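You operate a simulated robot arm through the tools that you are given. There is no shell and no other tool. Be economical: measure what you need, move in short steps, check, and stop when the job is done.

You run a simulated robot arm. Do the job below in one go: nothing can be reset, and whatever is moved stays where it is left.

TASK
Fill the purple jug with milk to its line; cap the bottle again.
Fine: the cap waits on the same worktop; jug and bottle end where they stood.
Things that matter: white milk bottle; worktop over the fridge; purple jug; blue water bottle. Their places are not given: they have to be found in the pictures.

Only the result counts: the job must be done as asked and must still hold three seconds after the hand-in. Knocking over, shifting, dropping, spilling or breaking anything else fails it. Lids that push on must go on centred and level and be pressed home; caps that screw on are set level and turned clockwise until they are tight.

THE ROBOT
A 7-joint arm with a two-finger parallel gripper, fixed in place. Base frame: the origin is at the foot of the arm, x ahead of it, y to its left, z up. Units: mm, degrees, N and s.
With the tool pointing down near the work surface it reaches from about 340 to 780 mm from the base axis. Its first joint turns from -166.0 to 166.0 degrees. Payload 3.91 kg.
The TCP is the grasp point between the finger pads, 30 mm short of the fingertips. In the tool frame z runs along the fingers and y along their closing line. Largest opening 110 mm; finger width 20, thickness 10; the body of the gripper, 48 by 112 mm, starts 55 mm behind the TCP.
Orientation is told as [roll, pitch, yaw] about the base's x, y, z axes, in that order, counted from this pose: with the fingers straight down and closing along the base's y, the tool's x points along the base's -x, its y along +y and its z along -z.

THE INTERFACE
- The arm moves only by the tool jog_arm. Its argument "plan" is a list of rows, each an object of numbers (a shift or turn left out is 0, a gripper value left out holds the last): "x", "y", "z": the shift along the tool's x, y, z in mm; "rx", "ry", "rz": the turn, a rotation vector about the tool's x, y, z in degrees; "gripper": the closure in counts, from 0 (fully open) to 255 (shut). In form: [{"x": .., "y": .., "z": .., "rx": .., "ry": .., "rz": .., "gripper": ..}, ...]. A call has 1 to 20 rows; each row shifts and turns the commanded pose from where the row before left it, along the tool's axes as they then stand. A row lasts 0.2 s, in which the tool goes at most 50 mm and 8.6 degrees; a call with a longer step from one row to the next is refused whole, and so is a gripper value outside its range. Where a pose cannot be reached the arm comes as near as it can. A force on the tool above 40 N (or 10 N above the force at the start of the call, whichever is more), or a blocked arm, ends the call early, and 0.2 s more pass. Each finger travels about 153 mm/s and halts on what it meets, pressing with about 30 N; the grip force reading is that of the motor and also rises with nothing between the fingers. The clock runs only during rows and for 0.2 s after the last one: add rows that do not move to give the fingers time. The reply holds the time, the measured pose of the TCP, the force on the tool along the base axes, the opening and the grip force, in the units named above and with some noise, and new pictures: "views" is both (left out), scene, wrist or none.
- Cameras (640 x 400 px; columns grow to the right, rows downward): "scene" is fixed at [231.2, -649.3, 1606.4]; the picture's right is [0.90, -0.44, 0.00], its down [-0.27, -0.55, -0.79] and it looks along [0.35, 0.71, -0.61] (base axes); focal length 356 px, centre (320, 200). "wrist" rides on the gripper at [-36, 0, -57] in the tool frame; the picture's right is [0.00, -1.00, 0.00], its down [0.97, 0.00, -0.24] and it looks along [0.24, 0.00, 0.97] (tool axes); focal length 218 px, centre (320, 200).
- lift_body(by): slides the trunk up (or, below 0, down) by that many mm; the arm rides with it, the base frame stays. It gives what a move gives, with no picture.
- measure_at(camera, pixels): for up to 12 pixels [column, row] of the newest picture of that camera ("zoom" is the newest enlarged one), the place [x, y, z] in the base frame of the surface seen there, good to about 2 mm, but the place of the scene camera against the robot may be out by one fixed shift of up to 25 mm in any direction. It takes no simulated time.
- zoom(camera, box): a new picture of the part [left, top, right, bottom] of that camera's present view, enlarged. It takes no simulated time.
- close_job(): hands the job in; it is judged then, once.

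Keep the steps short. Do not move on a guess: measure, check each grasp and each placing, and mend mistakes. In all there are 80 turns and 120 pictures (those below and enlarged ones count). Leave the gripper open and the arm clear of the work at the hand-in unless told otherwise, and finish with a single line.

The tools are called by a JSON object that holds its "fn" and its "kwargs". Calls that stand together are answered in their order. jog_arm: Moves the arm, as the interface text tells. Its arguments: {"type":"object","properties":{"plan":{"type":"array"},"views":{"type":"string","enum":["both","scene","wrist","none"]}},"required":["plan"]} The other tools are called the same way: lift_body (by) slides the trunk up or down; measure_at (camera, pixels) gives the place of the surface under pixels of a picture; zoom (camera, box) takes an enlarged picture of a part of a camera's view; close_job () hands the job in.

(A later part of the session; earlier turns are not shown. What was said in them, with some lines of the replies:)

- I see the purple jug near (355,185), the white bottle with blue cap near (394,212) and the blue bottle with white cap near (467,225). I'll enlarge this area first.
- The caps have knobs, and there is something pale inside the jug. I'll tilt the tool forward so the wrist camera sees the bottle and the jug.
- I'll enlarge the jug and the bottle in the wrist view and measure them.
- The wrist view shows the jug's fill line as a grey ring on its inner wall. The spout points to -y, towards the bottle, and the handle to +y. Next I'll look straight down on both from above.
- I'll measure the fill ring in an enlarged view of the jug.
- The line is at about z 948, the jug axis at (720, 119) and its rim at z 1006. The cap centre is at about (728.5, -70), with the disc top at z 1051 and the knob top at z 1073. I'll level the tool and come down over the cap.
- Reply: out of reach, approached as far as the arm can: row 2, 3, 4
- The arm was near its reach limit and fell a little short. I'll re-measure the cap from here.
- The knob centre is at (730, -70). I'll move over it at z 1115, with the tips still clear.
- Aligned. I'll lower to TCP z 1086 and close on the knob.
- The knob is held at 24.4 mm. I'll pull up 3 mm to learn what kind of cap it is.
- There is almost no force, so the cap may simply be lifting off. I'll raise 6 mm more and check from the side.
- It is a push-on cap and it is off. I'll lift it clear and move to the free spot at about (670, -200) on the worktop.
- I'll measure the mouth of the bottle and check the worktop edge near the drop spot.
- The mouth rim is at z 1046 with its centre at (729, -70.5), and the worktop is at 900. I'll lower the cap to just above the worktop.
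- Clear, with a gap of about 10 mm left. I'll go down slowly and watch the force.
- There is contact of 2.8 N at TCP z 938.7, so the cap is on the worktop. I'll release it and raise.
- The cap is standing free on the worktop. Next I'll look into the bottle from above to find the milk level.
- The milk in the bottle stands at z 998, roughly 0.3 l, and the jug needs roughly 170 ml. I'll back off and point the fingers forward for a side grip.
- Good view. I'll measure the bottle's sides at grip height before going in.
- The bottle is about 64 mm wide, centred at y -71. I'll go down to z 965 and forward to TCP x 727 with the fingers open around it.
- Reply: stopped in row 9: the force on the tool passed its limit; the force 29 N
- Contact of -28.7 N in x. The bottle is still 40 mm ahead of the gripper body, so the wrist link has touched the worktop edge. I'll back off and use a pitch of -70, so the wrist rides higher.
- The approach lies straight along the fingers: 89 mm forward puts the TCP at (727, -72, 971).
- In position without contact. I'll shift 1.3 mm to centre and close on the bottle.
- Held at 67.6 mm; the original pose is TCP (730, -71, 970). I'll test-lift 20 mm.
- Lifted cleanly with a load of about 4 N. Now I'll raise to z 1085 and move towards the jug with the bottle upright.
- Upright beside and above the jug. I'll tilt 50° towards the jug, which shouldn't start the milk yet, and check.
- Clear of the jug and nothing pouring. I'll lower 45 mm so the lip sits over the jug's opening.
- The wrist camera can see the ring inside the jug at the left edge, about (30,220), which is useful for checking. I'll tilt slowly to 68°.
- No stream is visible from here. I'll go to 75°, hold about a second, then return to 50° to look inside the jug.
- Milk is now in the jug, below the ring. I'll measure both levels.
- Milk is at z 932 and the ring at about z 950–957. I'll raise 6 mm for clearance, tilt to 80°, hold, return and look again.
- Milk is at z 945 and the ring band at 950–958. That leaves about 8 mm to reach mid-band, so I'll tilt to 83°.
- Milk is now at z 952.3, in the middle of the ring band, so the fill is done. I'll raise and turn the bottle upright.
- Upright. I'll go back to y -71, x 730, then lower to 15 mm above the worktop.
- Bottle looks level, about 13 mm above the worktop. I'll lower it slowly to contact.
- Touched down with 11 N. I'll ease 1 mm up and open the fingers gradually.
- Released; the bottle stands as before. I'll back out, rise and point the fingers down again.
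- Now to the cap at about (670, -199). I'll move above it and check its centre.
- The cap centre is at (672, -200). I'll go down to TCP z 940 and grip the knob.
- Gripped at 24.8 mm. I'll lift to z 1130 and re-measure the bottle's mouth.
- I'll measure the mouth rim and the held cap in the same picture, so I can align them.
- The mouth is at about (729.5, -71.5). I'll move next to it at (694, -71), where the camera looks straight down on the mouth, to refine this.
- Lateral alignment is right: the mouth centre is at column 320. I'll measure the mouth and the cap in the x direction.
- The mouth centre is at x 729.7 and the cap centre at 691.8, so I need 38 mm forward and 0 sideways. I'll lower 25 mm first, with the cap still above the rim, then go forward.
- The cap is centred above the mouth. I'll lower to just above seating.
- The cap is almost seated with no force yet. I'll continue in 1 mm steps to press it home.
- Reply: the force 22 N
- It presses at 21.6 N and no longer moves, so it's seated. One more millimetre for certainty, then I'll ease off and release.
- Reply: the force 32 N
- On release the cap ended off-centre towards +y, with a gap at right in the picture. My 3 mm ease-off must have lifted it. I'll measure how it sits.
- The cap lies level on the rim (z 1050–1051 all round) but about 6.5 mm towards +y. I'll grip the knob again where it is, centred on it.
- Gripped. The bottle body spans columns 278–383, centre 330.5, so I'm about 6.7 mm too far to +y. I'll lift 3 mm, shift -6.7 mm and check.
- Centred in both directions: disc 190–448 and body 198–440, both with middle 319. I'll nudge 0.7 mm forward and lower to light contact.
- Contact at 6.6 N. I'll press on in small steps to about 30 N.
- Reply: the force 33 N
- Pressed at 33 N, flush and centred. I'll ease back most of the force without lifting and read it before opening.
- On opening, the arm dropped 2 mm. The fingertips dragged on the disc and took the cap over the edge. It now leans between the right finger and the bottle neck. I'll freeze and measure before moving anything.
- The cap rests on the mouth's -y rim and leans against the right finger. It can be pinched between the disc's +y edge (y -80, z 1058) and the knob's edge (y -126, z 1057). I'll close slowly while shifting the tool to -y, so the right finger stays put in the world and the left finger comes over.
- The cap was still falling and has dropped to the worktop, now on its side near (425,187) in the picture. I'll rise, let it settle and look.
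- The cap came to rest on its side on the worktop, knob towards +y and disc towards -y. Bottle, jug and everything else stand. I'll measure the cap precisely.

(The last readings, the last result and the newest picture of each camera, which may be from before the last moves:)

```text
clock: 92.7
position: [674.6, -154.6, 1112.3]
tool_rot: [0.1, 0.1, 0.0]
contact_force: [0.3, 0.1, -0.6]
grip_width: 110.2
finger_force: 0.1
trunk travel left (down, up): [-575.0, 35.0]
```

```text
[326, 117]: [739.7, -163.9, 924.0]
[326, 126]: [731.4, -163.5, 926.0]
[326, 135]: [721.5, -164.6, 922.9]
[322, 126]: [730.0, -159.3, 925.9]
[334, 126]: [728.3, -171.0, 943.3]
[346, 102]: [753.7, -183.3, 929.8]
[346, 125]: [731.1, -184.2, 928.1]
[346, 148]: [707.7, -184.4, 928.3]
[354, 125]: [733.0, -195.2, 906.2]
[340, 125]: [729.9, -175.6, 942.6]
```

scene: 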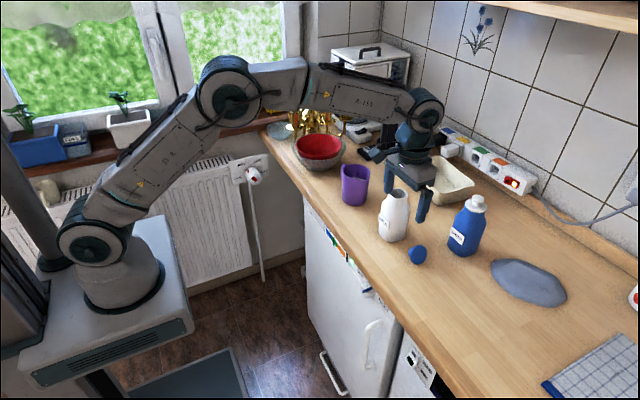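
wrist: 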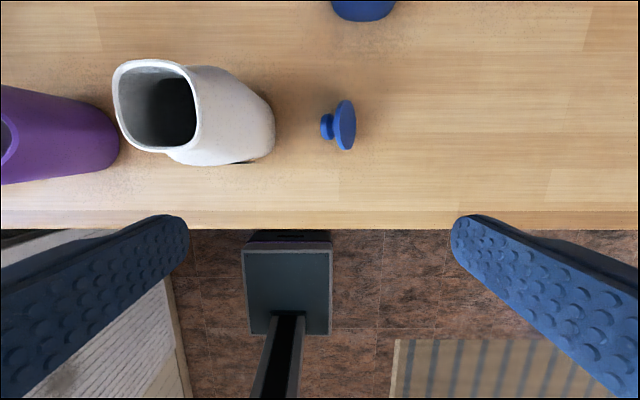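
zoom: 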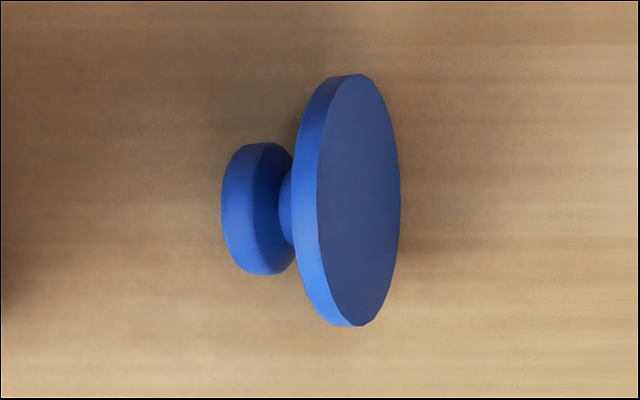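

The knob head centre is at (730, -164, 914), and the disc runs from (y -173, z 943) to (y -196, z 902). The bottle is close, so I'll first pinch the cap lengthwise, knob top to disc bottom, and carry it to open space. I'll go over it with the fingers opened to about 75 mm.

{"fn": "jog_arm", "kwargs": {"plan": [{"y": -20.5, "gripper": 81}, {"z": 40}, {"z": 15, "x": -15}, {"x": -20}, {"x": -21}, {"z": 40}, {}, {}], "views": "wrist"}}

```text
clock: 94.5
position: [731.1, -177.3, 1015.4]
tool_rot: [0.1, 0.0, 0.0]
contact_force: [-0.3, -0.1, -0.5]
grip_width: 74.9
finger_force: 0.1
trunk travel left (down, up): [-575.0, 35.0]
```

wrist: 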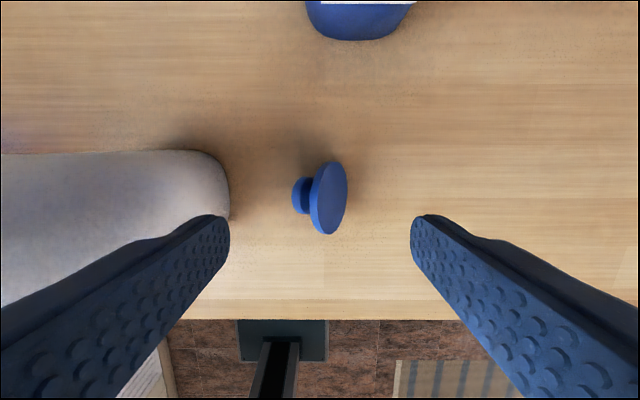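

Aligned between the fingers. I'll go down to TCP z 939 and close.

{"fn": "jog_arm", "kwargs": {"plan": [{"z": 40}, {"z": 30}, {"z": 6.4}, {}, {"gripper": 140}, {"gripper": 155}, {"gripper": 170}, {"gripper": 185}, {"gripper": 255}, {}, {}, {"z": -10}, {"z": -30}, {"z": -30}, {}], "views": "wrist"}}

{"fn": "zoom", "kwargs": {"camera": "scene", "box": [370, 180, 470, 270]}}

```text
clock: 97.7
position: [731.2, -176.4, 1012.6]
tool_rot: [0.0, 0.1, -0.1]
contact_force: [0.9, -0.4, -0.4]
grip_width: 26.4
finger_force: 30.4
trunk travel left (down, up): [-575.0, 35.0]
```

wrist: 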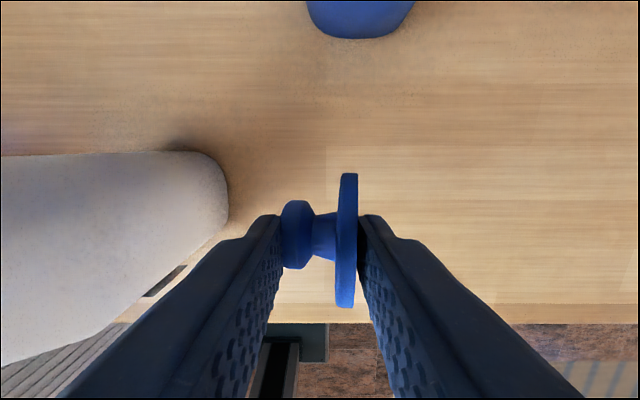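

```text
4.44 times, centred on (420, 225) of scene
```

zoom: 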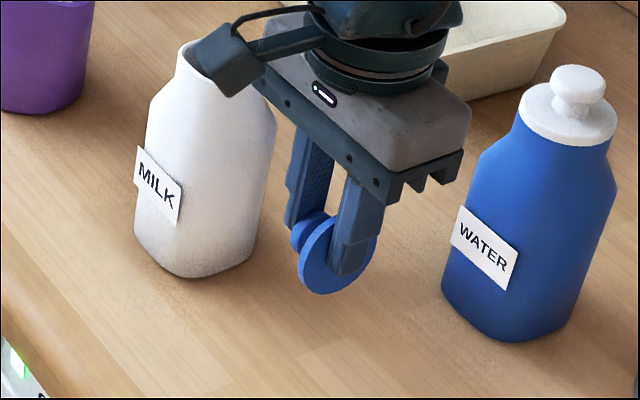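

The cap is pinched flush, knob towards +y. I'll carry it to (665, -200), turn it so the knob points away from the robot (+x), and check.

{"fn": "jog_arm", "kwargs": {"plan": [{"x": 22, "y": -8}, {"x": 22, "y": -8}, {"x": 22, "y": -8}, {"rz": 8.2}, {"rz": 8.2}, {"rz": 8.2}, {"rz": 8.2}, {"rz": 8.2}, {"rz": 8.2}, {"rz": 8.2}, {"rz": 8.2}, {"rz": 8.2}, {"rz": 8.2}, {"rz": 8}, {"z": 35}, {"z": 30}, {}, {}], "views": "scene"}}

```text
clock: 101.5
position: [665.7, -202.9, 949.0]
tool_rot: [0.3, 0.0, -89.9]
contact_force: [3.2, -1.5, 27.2]
grip_width: 26.0
finger_force: 30.0
trunk travel left (down, up): [-575.0, 35.0]
```

scene: 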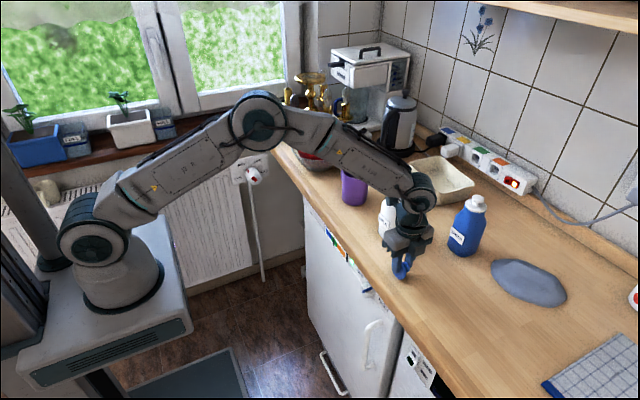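

It touched down early (27 N): the disc reaches 19 mm beyond the fingertips. That helps. I'll raise it, tilt the tool 42° so the knob points obliquely up, and set the disc edge down so the cap can settle onto its base.

{"fn": "jog_arm", "kwargs": {"plan": [{"z": -4}, {"z": -16}, {"rx": -8.4}, {"rx": -8.4}, {"rx": -8.4}, {"rx": -8.4}, {"rx": -8.4}, {}, {}], "views": "none"}}

{"fn": "zoom", "kwargs": {"camera": "scene", "box": [360, 200, 460, 290]}}

```text
clock: 103.5
position: [666.7, -201.9, 964.6]
tool_rot: [41.9, 0.1, -90.0]
contact_force: [0.2, 0.4, 0.1]
grip_width: 25.9
finger_force: 30.5
trunk travel left (down, up): [-575.0, 35.0]
```

```text
4.44 times, centred on (410, 245) of scene
```

zoom: 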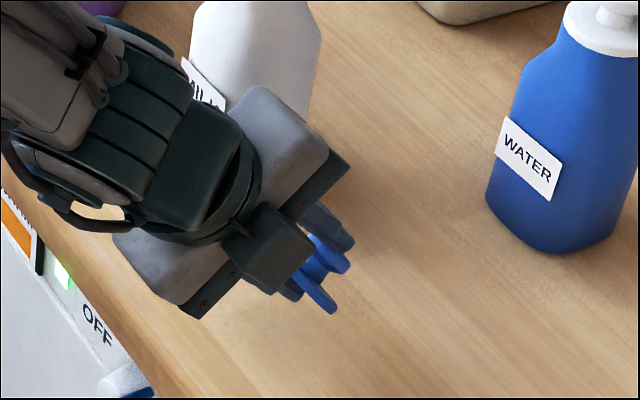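

The cap points obliquely up as planned. I'll lower about 17 mm to touch the edge down lightly.

{"fn": "jog_arm", "kwargs": {"plan": [{"y": -5.35, "z": 5.95}, {"y": -4, "z": 4.5}, {"y": -1, "z": 1.1}, {}], "views": "none"}}

{"fn": "jog_arm", "kwargs": {"plan": [{"y": -0.67, "z": 0.74}, {"y": -0.67, "z": 0.74}, {}], "views": "none"}}

```text
clock: 104.5
position: [665.5, -201.8, 950.5]
tool_rot: [41.9, 0.1, -90.0]
contact_force: [-0.1, 0.3, 0.5]
grip_width: 25.8
finger_force: 29.5
trunk travel left (down, up): [-575.0, 35.0]
```

```text
clock: 105.3
position: [666.2, -202.7, 949.0]
tool_rot: [42.1, 0.1, -90.0]
contact_force: [-1.1, 0.4, 3.4]
grip_width: 25.9
finger_force: 30.7
trunk travel left (down, up): [-575.0, 35.0]
```

Edge contact at 3.4 N. I'll open about 14 mm and let the cap lean on the back finger, then slide the fingers out along their own direction.

{"fn": "jog_arm", "kwargs": {"plan": [{"gripper": 180}, {"gripper": 160}, {}, {}, {"z": -6}, {"z": -8}, {"z": -8}, {"z": -8}, {"z": -10}, {"z": -10}, {"z": -20}, {"z": -20}, {}, {}], "views": "both"}}

```text
clock: 108.3
position: [606.6, -201.4, 1014.8]
tool_rot: [41.9, 0.1, -90.0]
contact_force: [-0.1, 0.6, 1.1]
grip_width: 40.9
finger_force: 0.0
trunk travel left (down, up): [-575.0, 35.0]
```

scene: 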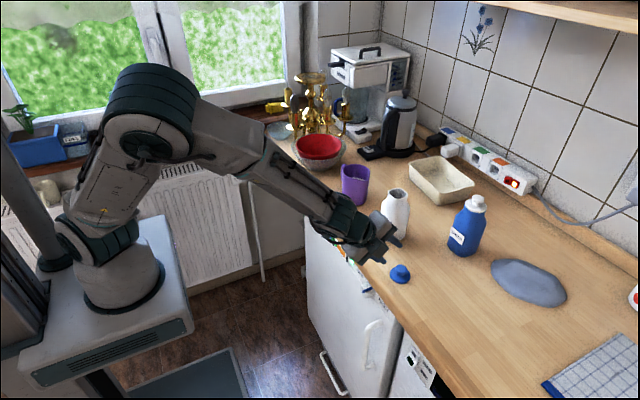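
wrist: 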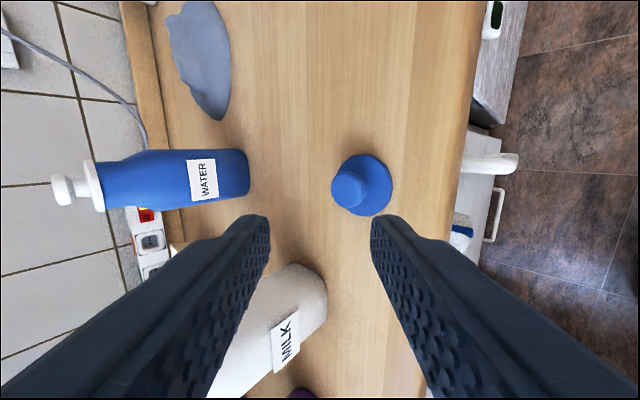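

The cap now stands upright on its base. I'll turn the tool straight down again (yaw 0) and look at it from above.

{"fn": "jog_arm", "kwargs": {"plan": [{"rx": 8.4}, {"rx": 8.4}, {"rx": 8.4}, {"rx": 8.4}, {"rx": 8.4}, {"rz": -8.2}, {"rz": -8.2}, {"rz": -8.2}, {"rz": -8.2}, {"rz": -8.2}, {"rz": -8.2}, {"rz": -8.2}, {"rz": -8.2}, {"rz": -8.2}, {"rz": -8.2}, {"rz": -8, "gripper": 0}, {"x": -25}, {"x": -25}, {}, {}], "views": "wrist"}}

{"fn": "measure_at", "kwargs": {"camera": "wrist", "pixels": [[320, 190], [300, 190], [340, 190], [320, 170], [320, 210], [320, 150]]}}

```text
clock: 112.5
position: [655.4, -201.4, 1015.2]
tool_rot: [0.1, 0.2, 0.0]
contact_force: [0.7, 0.6, -0.2]
grip_width: 109.9
finger_force: 0.0
trunk travel left (down, up): [-575.0, 35.0]
```

wrist: 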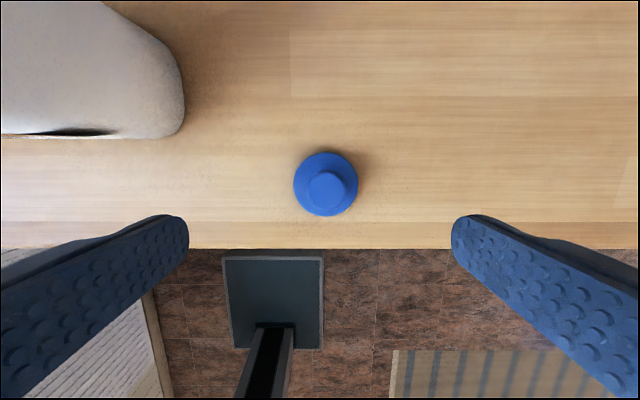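

```text
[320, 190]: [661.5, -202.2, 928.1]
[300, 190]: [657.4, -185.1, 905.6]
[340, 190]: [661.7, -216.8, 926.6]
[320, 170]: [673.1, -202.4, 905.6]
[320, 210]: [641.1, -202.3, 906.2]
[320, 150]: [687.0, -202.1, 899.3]
```

The cap centre is at (661.7, -206.8). This time I'll grip the knob higher (TCP z 944), so the fingertips stay 8 mm clear of the disc.

{"fn": "jog_arm", "kwargs": {"plan": [{"x": -6.5, "y": -5.4}, {"z": 35}, {"z": 30}, {"z": 6}, {}, {"gripper": 160}, {}, {"gripper": 255}, {}, {}, {}, {"z": -20}, {"z": -40}, {"z": -45}, {"z": -45}, {"z": -35}, {}, {}], "views": "wrist"}}

```text
clock: 116.3
position: [661.3, -207.4, 1128.6]
tool_rot: [0.2, 0.1, 0.0]
contact_force: [-0.8, 0.1, 0.5]
grip_width: 25.4
finger_force: 30.2
trunk travel left (down, up): [-575.0, 35.0]
```

wrist: 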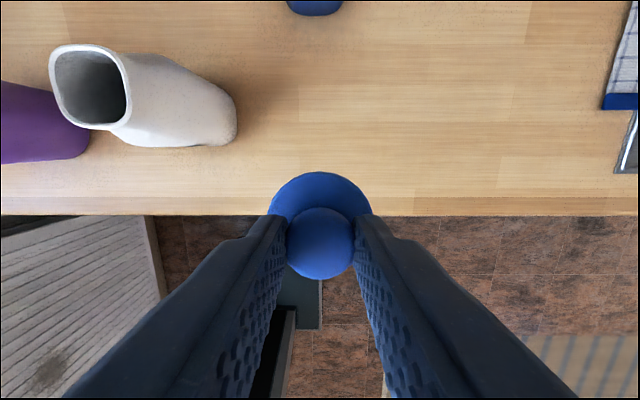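

Held level. I'll move next to the bottle, to about (693, -71), and check the alignment from above.

{"fn": "jog_arm", "kwargs": {"plan": [{"y": 35, "x": -8}, {"y": 35, "x": -8}, {"y": 35, "x": -8}, {"y": 31, "x": -8}, {}, {}, {}], "views": "wrist"}}

{"fn": "zoom", "kwargs": {"camera": "wrist", "box": [260, 90, 380, 290]}}

{"fn": "measure_at", "kwargs": {"camera": "wrist", "pixels": [[320, 108], [288, 140], [353, 140], [320, 175], [320, 180], [320, 190], [320, 210], [320, 215], [320, 272], [320, 276], [304, 172], [336, 172]]}}

```text
clock: 117.9
position: [692.9, -69.8, 1130.1]
tool_rot: [0.1, 0.1, 0.0]
contact_force: [0.0, 0.2, 0.7]
grip_width: 25.5
finger_force: 29.5
trunk travel left (down, up): [-575.0, 35.0]
```

wrist: 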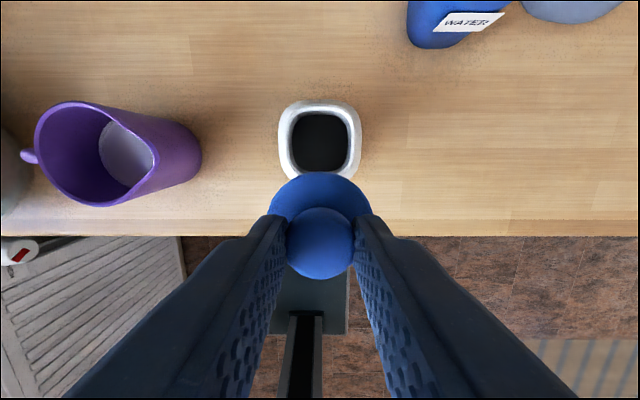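

```text
2.00 times, centred on (320, 190) of wrist
```

zoom: 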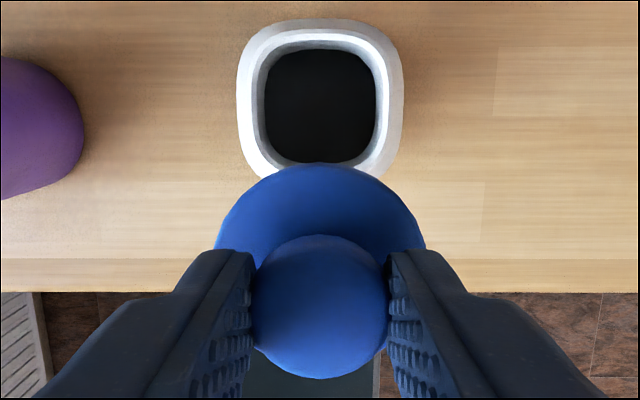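

```text
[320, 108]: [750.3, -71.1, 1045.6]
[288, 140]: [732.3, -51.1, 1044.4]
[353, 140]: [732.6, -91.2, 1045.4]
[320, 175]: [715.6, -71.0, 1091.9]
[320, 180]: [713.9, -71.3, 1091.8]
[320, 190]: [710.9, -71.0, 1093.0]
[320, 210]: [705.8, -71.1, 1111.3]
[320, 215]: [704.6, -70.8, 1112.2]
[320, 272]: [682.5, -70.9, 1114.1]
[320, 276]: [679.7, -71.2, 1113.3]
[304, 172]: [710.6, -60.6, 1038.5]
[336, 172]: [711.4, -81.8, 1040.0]
```

Sideways alignment is exact. The cap needs 37.9 mm forward, and it should seat at TCP z ≈ 1089. I'll lower a bit, go forward and down to 3 mm above.

{"fn": "jog_arm", "kwargs": {"plan": [{"z": 14}, {"x": -19}, {"x": -18.9}, {}, {"z": 12}, {"z": 11}, {}, {}], "views": "none"}}

{"fn": "zoom", "kwargs": {"camera": "scene", "box": [370, 170, 430, 220]}}

{"fn": "zoom", "kwargs": {"camera": "wrist", "box": [250, 130, 390, 300]}}

```text
clock: 119.7
position: [732.6, -71.8, 1092.9]
tool_rot: [0.1, 0.0, 0.0]
contact_force: [-0.4, 0.0, -0.1]
grip_width: 25.6
finger_force: 30.1
trunk travel left (down, up): [-575.0, 35.0]
```

```text
8.00 times, centred on (400, 195) of scene
```

zoom: 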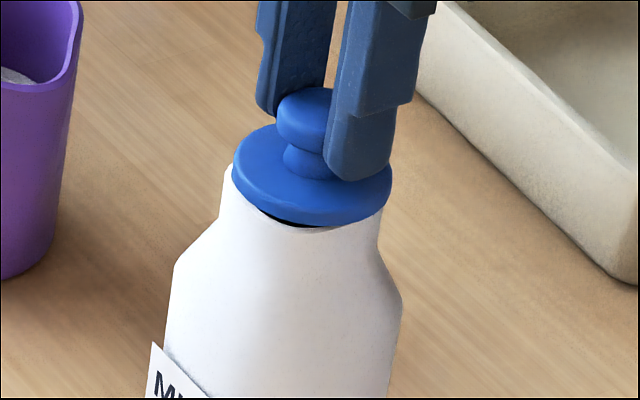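

```text
2.35 times, centred on (320, 215) of wrist
```

zoom: 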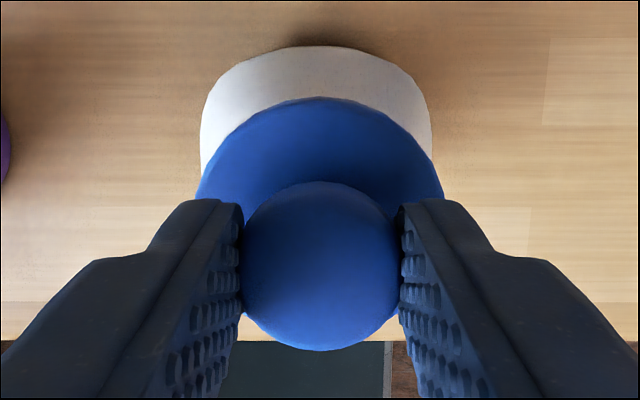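

From the scene the disc is centred at column 399.1, against 398.0 when it sat correctly, so it is about 2 mm too far forward. I'll shift back 2 mm and check again.

{"fn": "jog_arm", "kwargs": {"plan": [{"x": 2}, {"z": 2}, {}, {}], "views": "none"}}

{"fn": "zoom", "kwargs": {"camera": "scene", "box": [370, 170, 430, 220]}}

```text
clock: 120.7
position: [728.3, -72.3, 1090.6]
tool_rot: [0.1, 0.2, 0.0]
contact_force: [-0.8, -0.1, 0.0]
grip_width: 25.2
finger_force: 30.1
trunk travel left (down, up): [-575.0, 35.0]
```

```text
8.00 times, centred on (400, 195) of scene
```

zoom: 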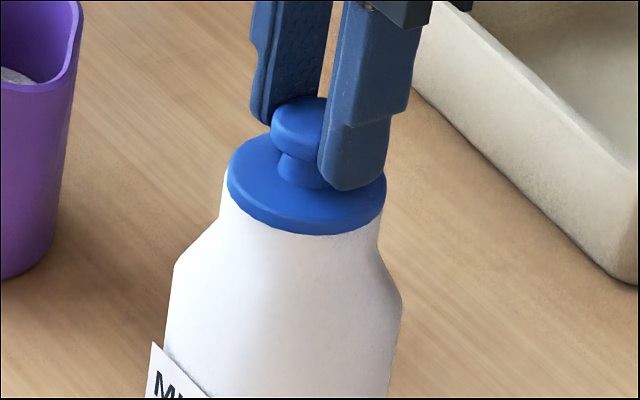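

Now 398.3: well centred. I'll lower to contact in small steps.

{"fn": "jog_arm", "kwargs": {"plan": [{"z": 1}, {"z": 1}, {}], "views": "none"}}

{"fn": "jog_arm", "kwargs": {"plan": [{"z": 0.8}, {}], "views": "none"}}

```text
clock: 121.5
position: [729.3, -71.7, 1090.1]
tool_rot: [0.0, -0.2, 0.0]
contact_force: [1.4, 1.2, 8.0]
grip_width: 25.2
finger_force: 29.5
trunk travel left (down, up): [-575.0, 35.0]
```

```text
clock: 122.1
position: [728.1, -72.3, 1089.9]
tool_rot: [0.2, -0.2, 0.0]
contact_force: [2.7, 1.9, 15.9]
grip_width: 25.4
finger_force: 30.4
trunk travel left (down, up): [-575.0, 35.0]
```

Contact, 16 N. I'll press to about 32 N, then ease off step by step while reading the force.

{"fn": "jog_arm", "kwargs": {"plan": [{"z": 1}, {"z": 1}, {}, {}, {"z": -1}, {"z": -1}, {"z": -1}, {}, {}], "views": "none"}}

{"fn": "jog_arm", "kwargs": {"plan": [{"z": -0.5}, {}, {}], "views": "none"}}

```text
clock: 124.1
position: [728.7, -71.5, 1089.1]
tool_rot: [0.1, 0.0, 0.0]
contact_force: [3.4, 2.3, 21.8]
grip_width: 25.5
finger_force: 30.3
trunk travel left (down, up): [-575.0, 35.0]
```

```text
clock: 124.9
position: [728.6, -71.4, 1089.1]
tool_rot: [0.1, 0.0, -0.1]
contact_force: [2.9, 1.7, 15.1]
grip_width: 25.4
finger_force: 29.9
trunk travel left (down, up): [-575.0, 35.0]
5 turns are left
```

15 N is left, so about 1.1 mm more brings it near zero. Then I'll open with the fingertips clear of the disc, rise straight up, back off and look.

{"fn": "jog_arm", "kwargs": {"plan": [{"z": -0.6}, {"z": -0.5}, {}, {}, {"gripper": 0}, {}, {}, {}, {"z": -15}, {"z": -15}, {"z": -10, "x": 10}, {"x": 30}, {"x": 10}, {}, {}, {}], "views": "both"}}

{"fn": "zoom", "kwargs": {"camera": "wrist", "box": [260, 80, 380, 180]}}

{"fn": "measure_at", "kwargs": {"camera": "wrist", "pixels": [[285, 130], [355, 130], [320, 95], [320, 165], [320, 130], [300, 130], [340, 130], [278, 130], [362, 130]]}}

```text
clock: 128.3
position: [680.9, -72.4, 1130.7]
tool_rot: [0.2, 0.1, 0.0]
contact_force: [0.1, 0.2, -0.6]
grip_width: 109.8
finger_force: 0.1
trunk travel left (down, up): [-575.0, 35.0]
```

scene: 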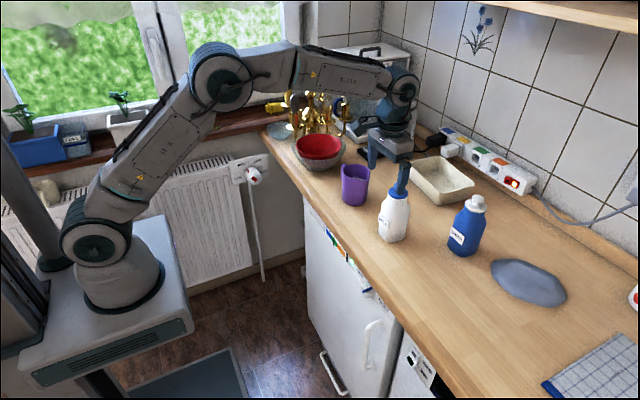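
wrist: 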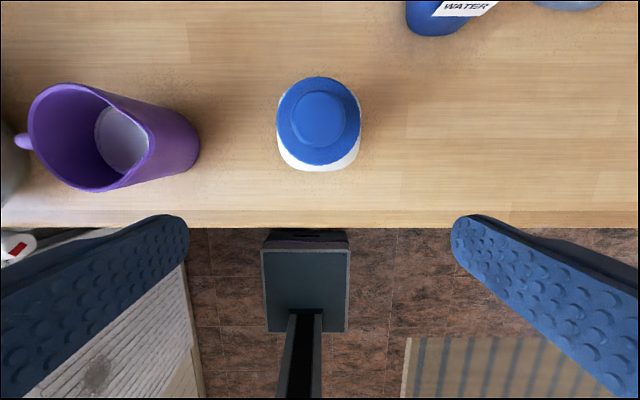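

```text
4.00 times, centred on (320, 130) of wrist
```

zoom: 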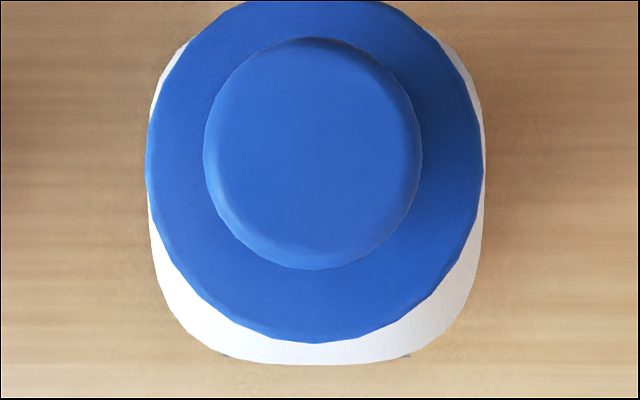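

```text
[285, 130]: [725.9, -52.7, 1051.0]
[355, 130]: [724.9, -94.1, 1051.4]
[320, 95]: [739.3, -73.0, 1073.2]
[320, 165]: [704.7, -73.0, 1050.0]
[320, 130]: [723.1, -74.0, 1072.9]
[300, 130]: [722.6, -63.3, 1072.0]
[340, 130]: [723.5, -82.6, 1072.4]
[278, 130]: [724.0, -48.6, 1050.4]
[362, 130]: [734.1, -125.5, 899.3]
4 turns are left
```

The cap sits level (z 1050–1051), centred, at the same height as at the start, and the jug shows milk at its line. I'll retreat clear of the work, gripper open.

{"fn": "jog_arm", "kwargs": {"plan": [{"x": 40}, {"x": 40}, {"x": 40, "z": -20}, {"z": -30}, {}, {}], "views": "scene"}}

```text
clock: 129.7
position: [559.9, -73.1, 1181.3]
tool_rot: [0.1, 0.1, -0.1]
contact_force: [-0.6, 1.1, 0.4]
grip_width: 110.0
finger_force: 0.2
trunk travel left (down, up): [-575.0, 35.0]
3 turns are left
```

scene: 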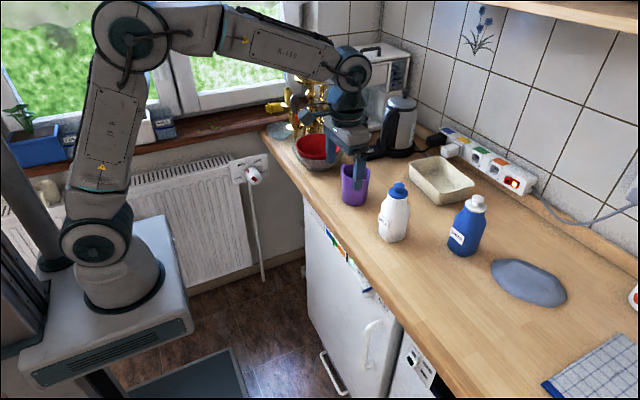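

Everything stands in place, the bottle is capped and the arm is clear, so I'm handing in.

{"fn": "close_job", "kwargs": {}}

```text
The job is handed in.
```

The purple jug is filled with milk to its line and the milk bottle is capped again, with both where they stood; the cap fell onto the worktop once on the way and was picked up and pressed back on.
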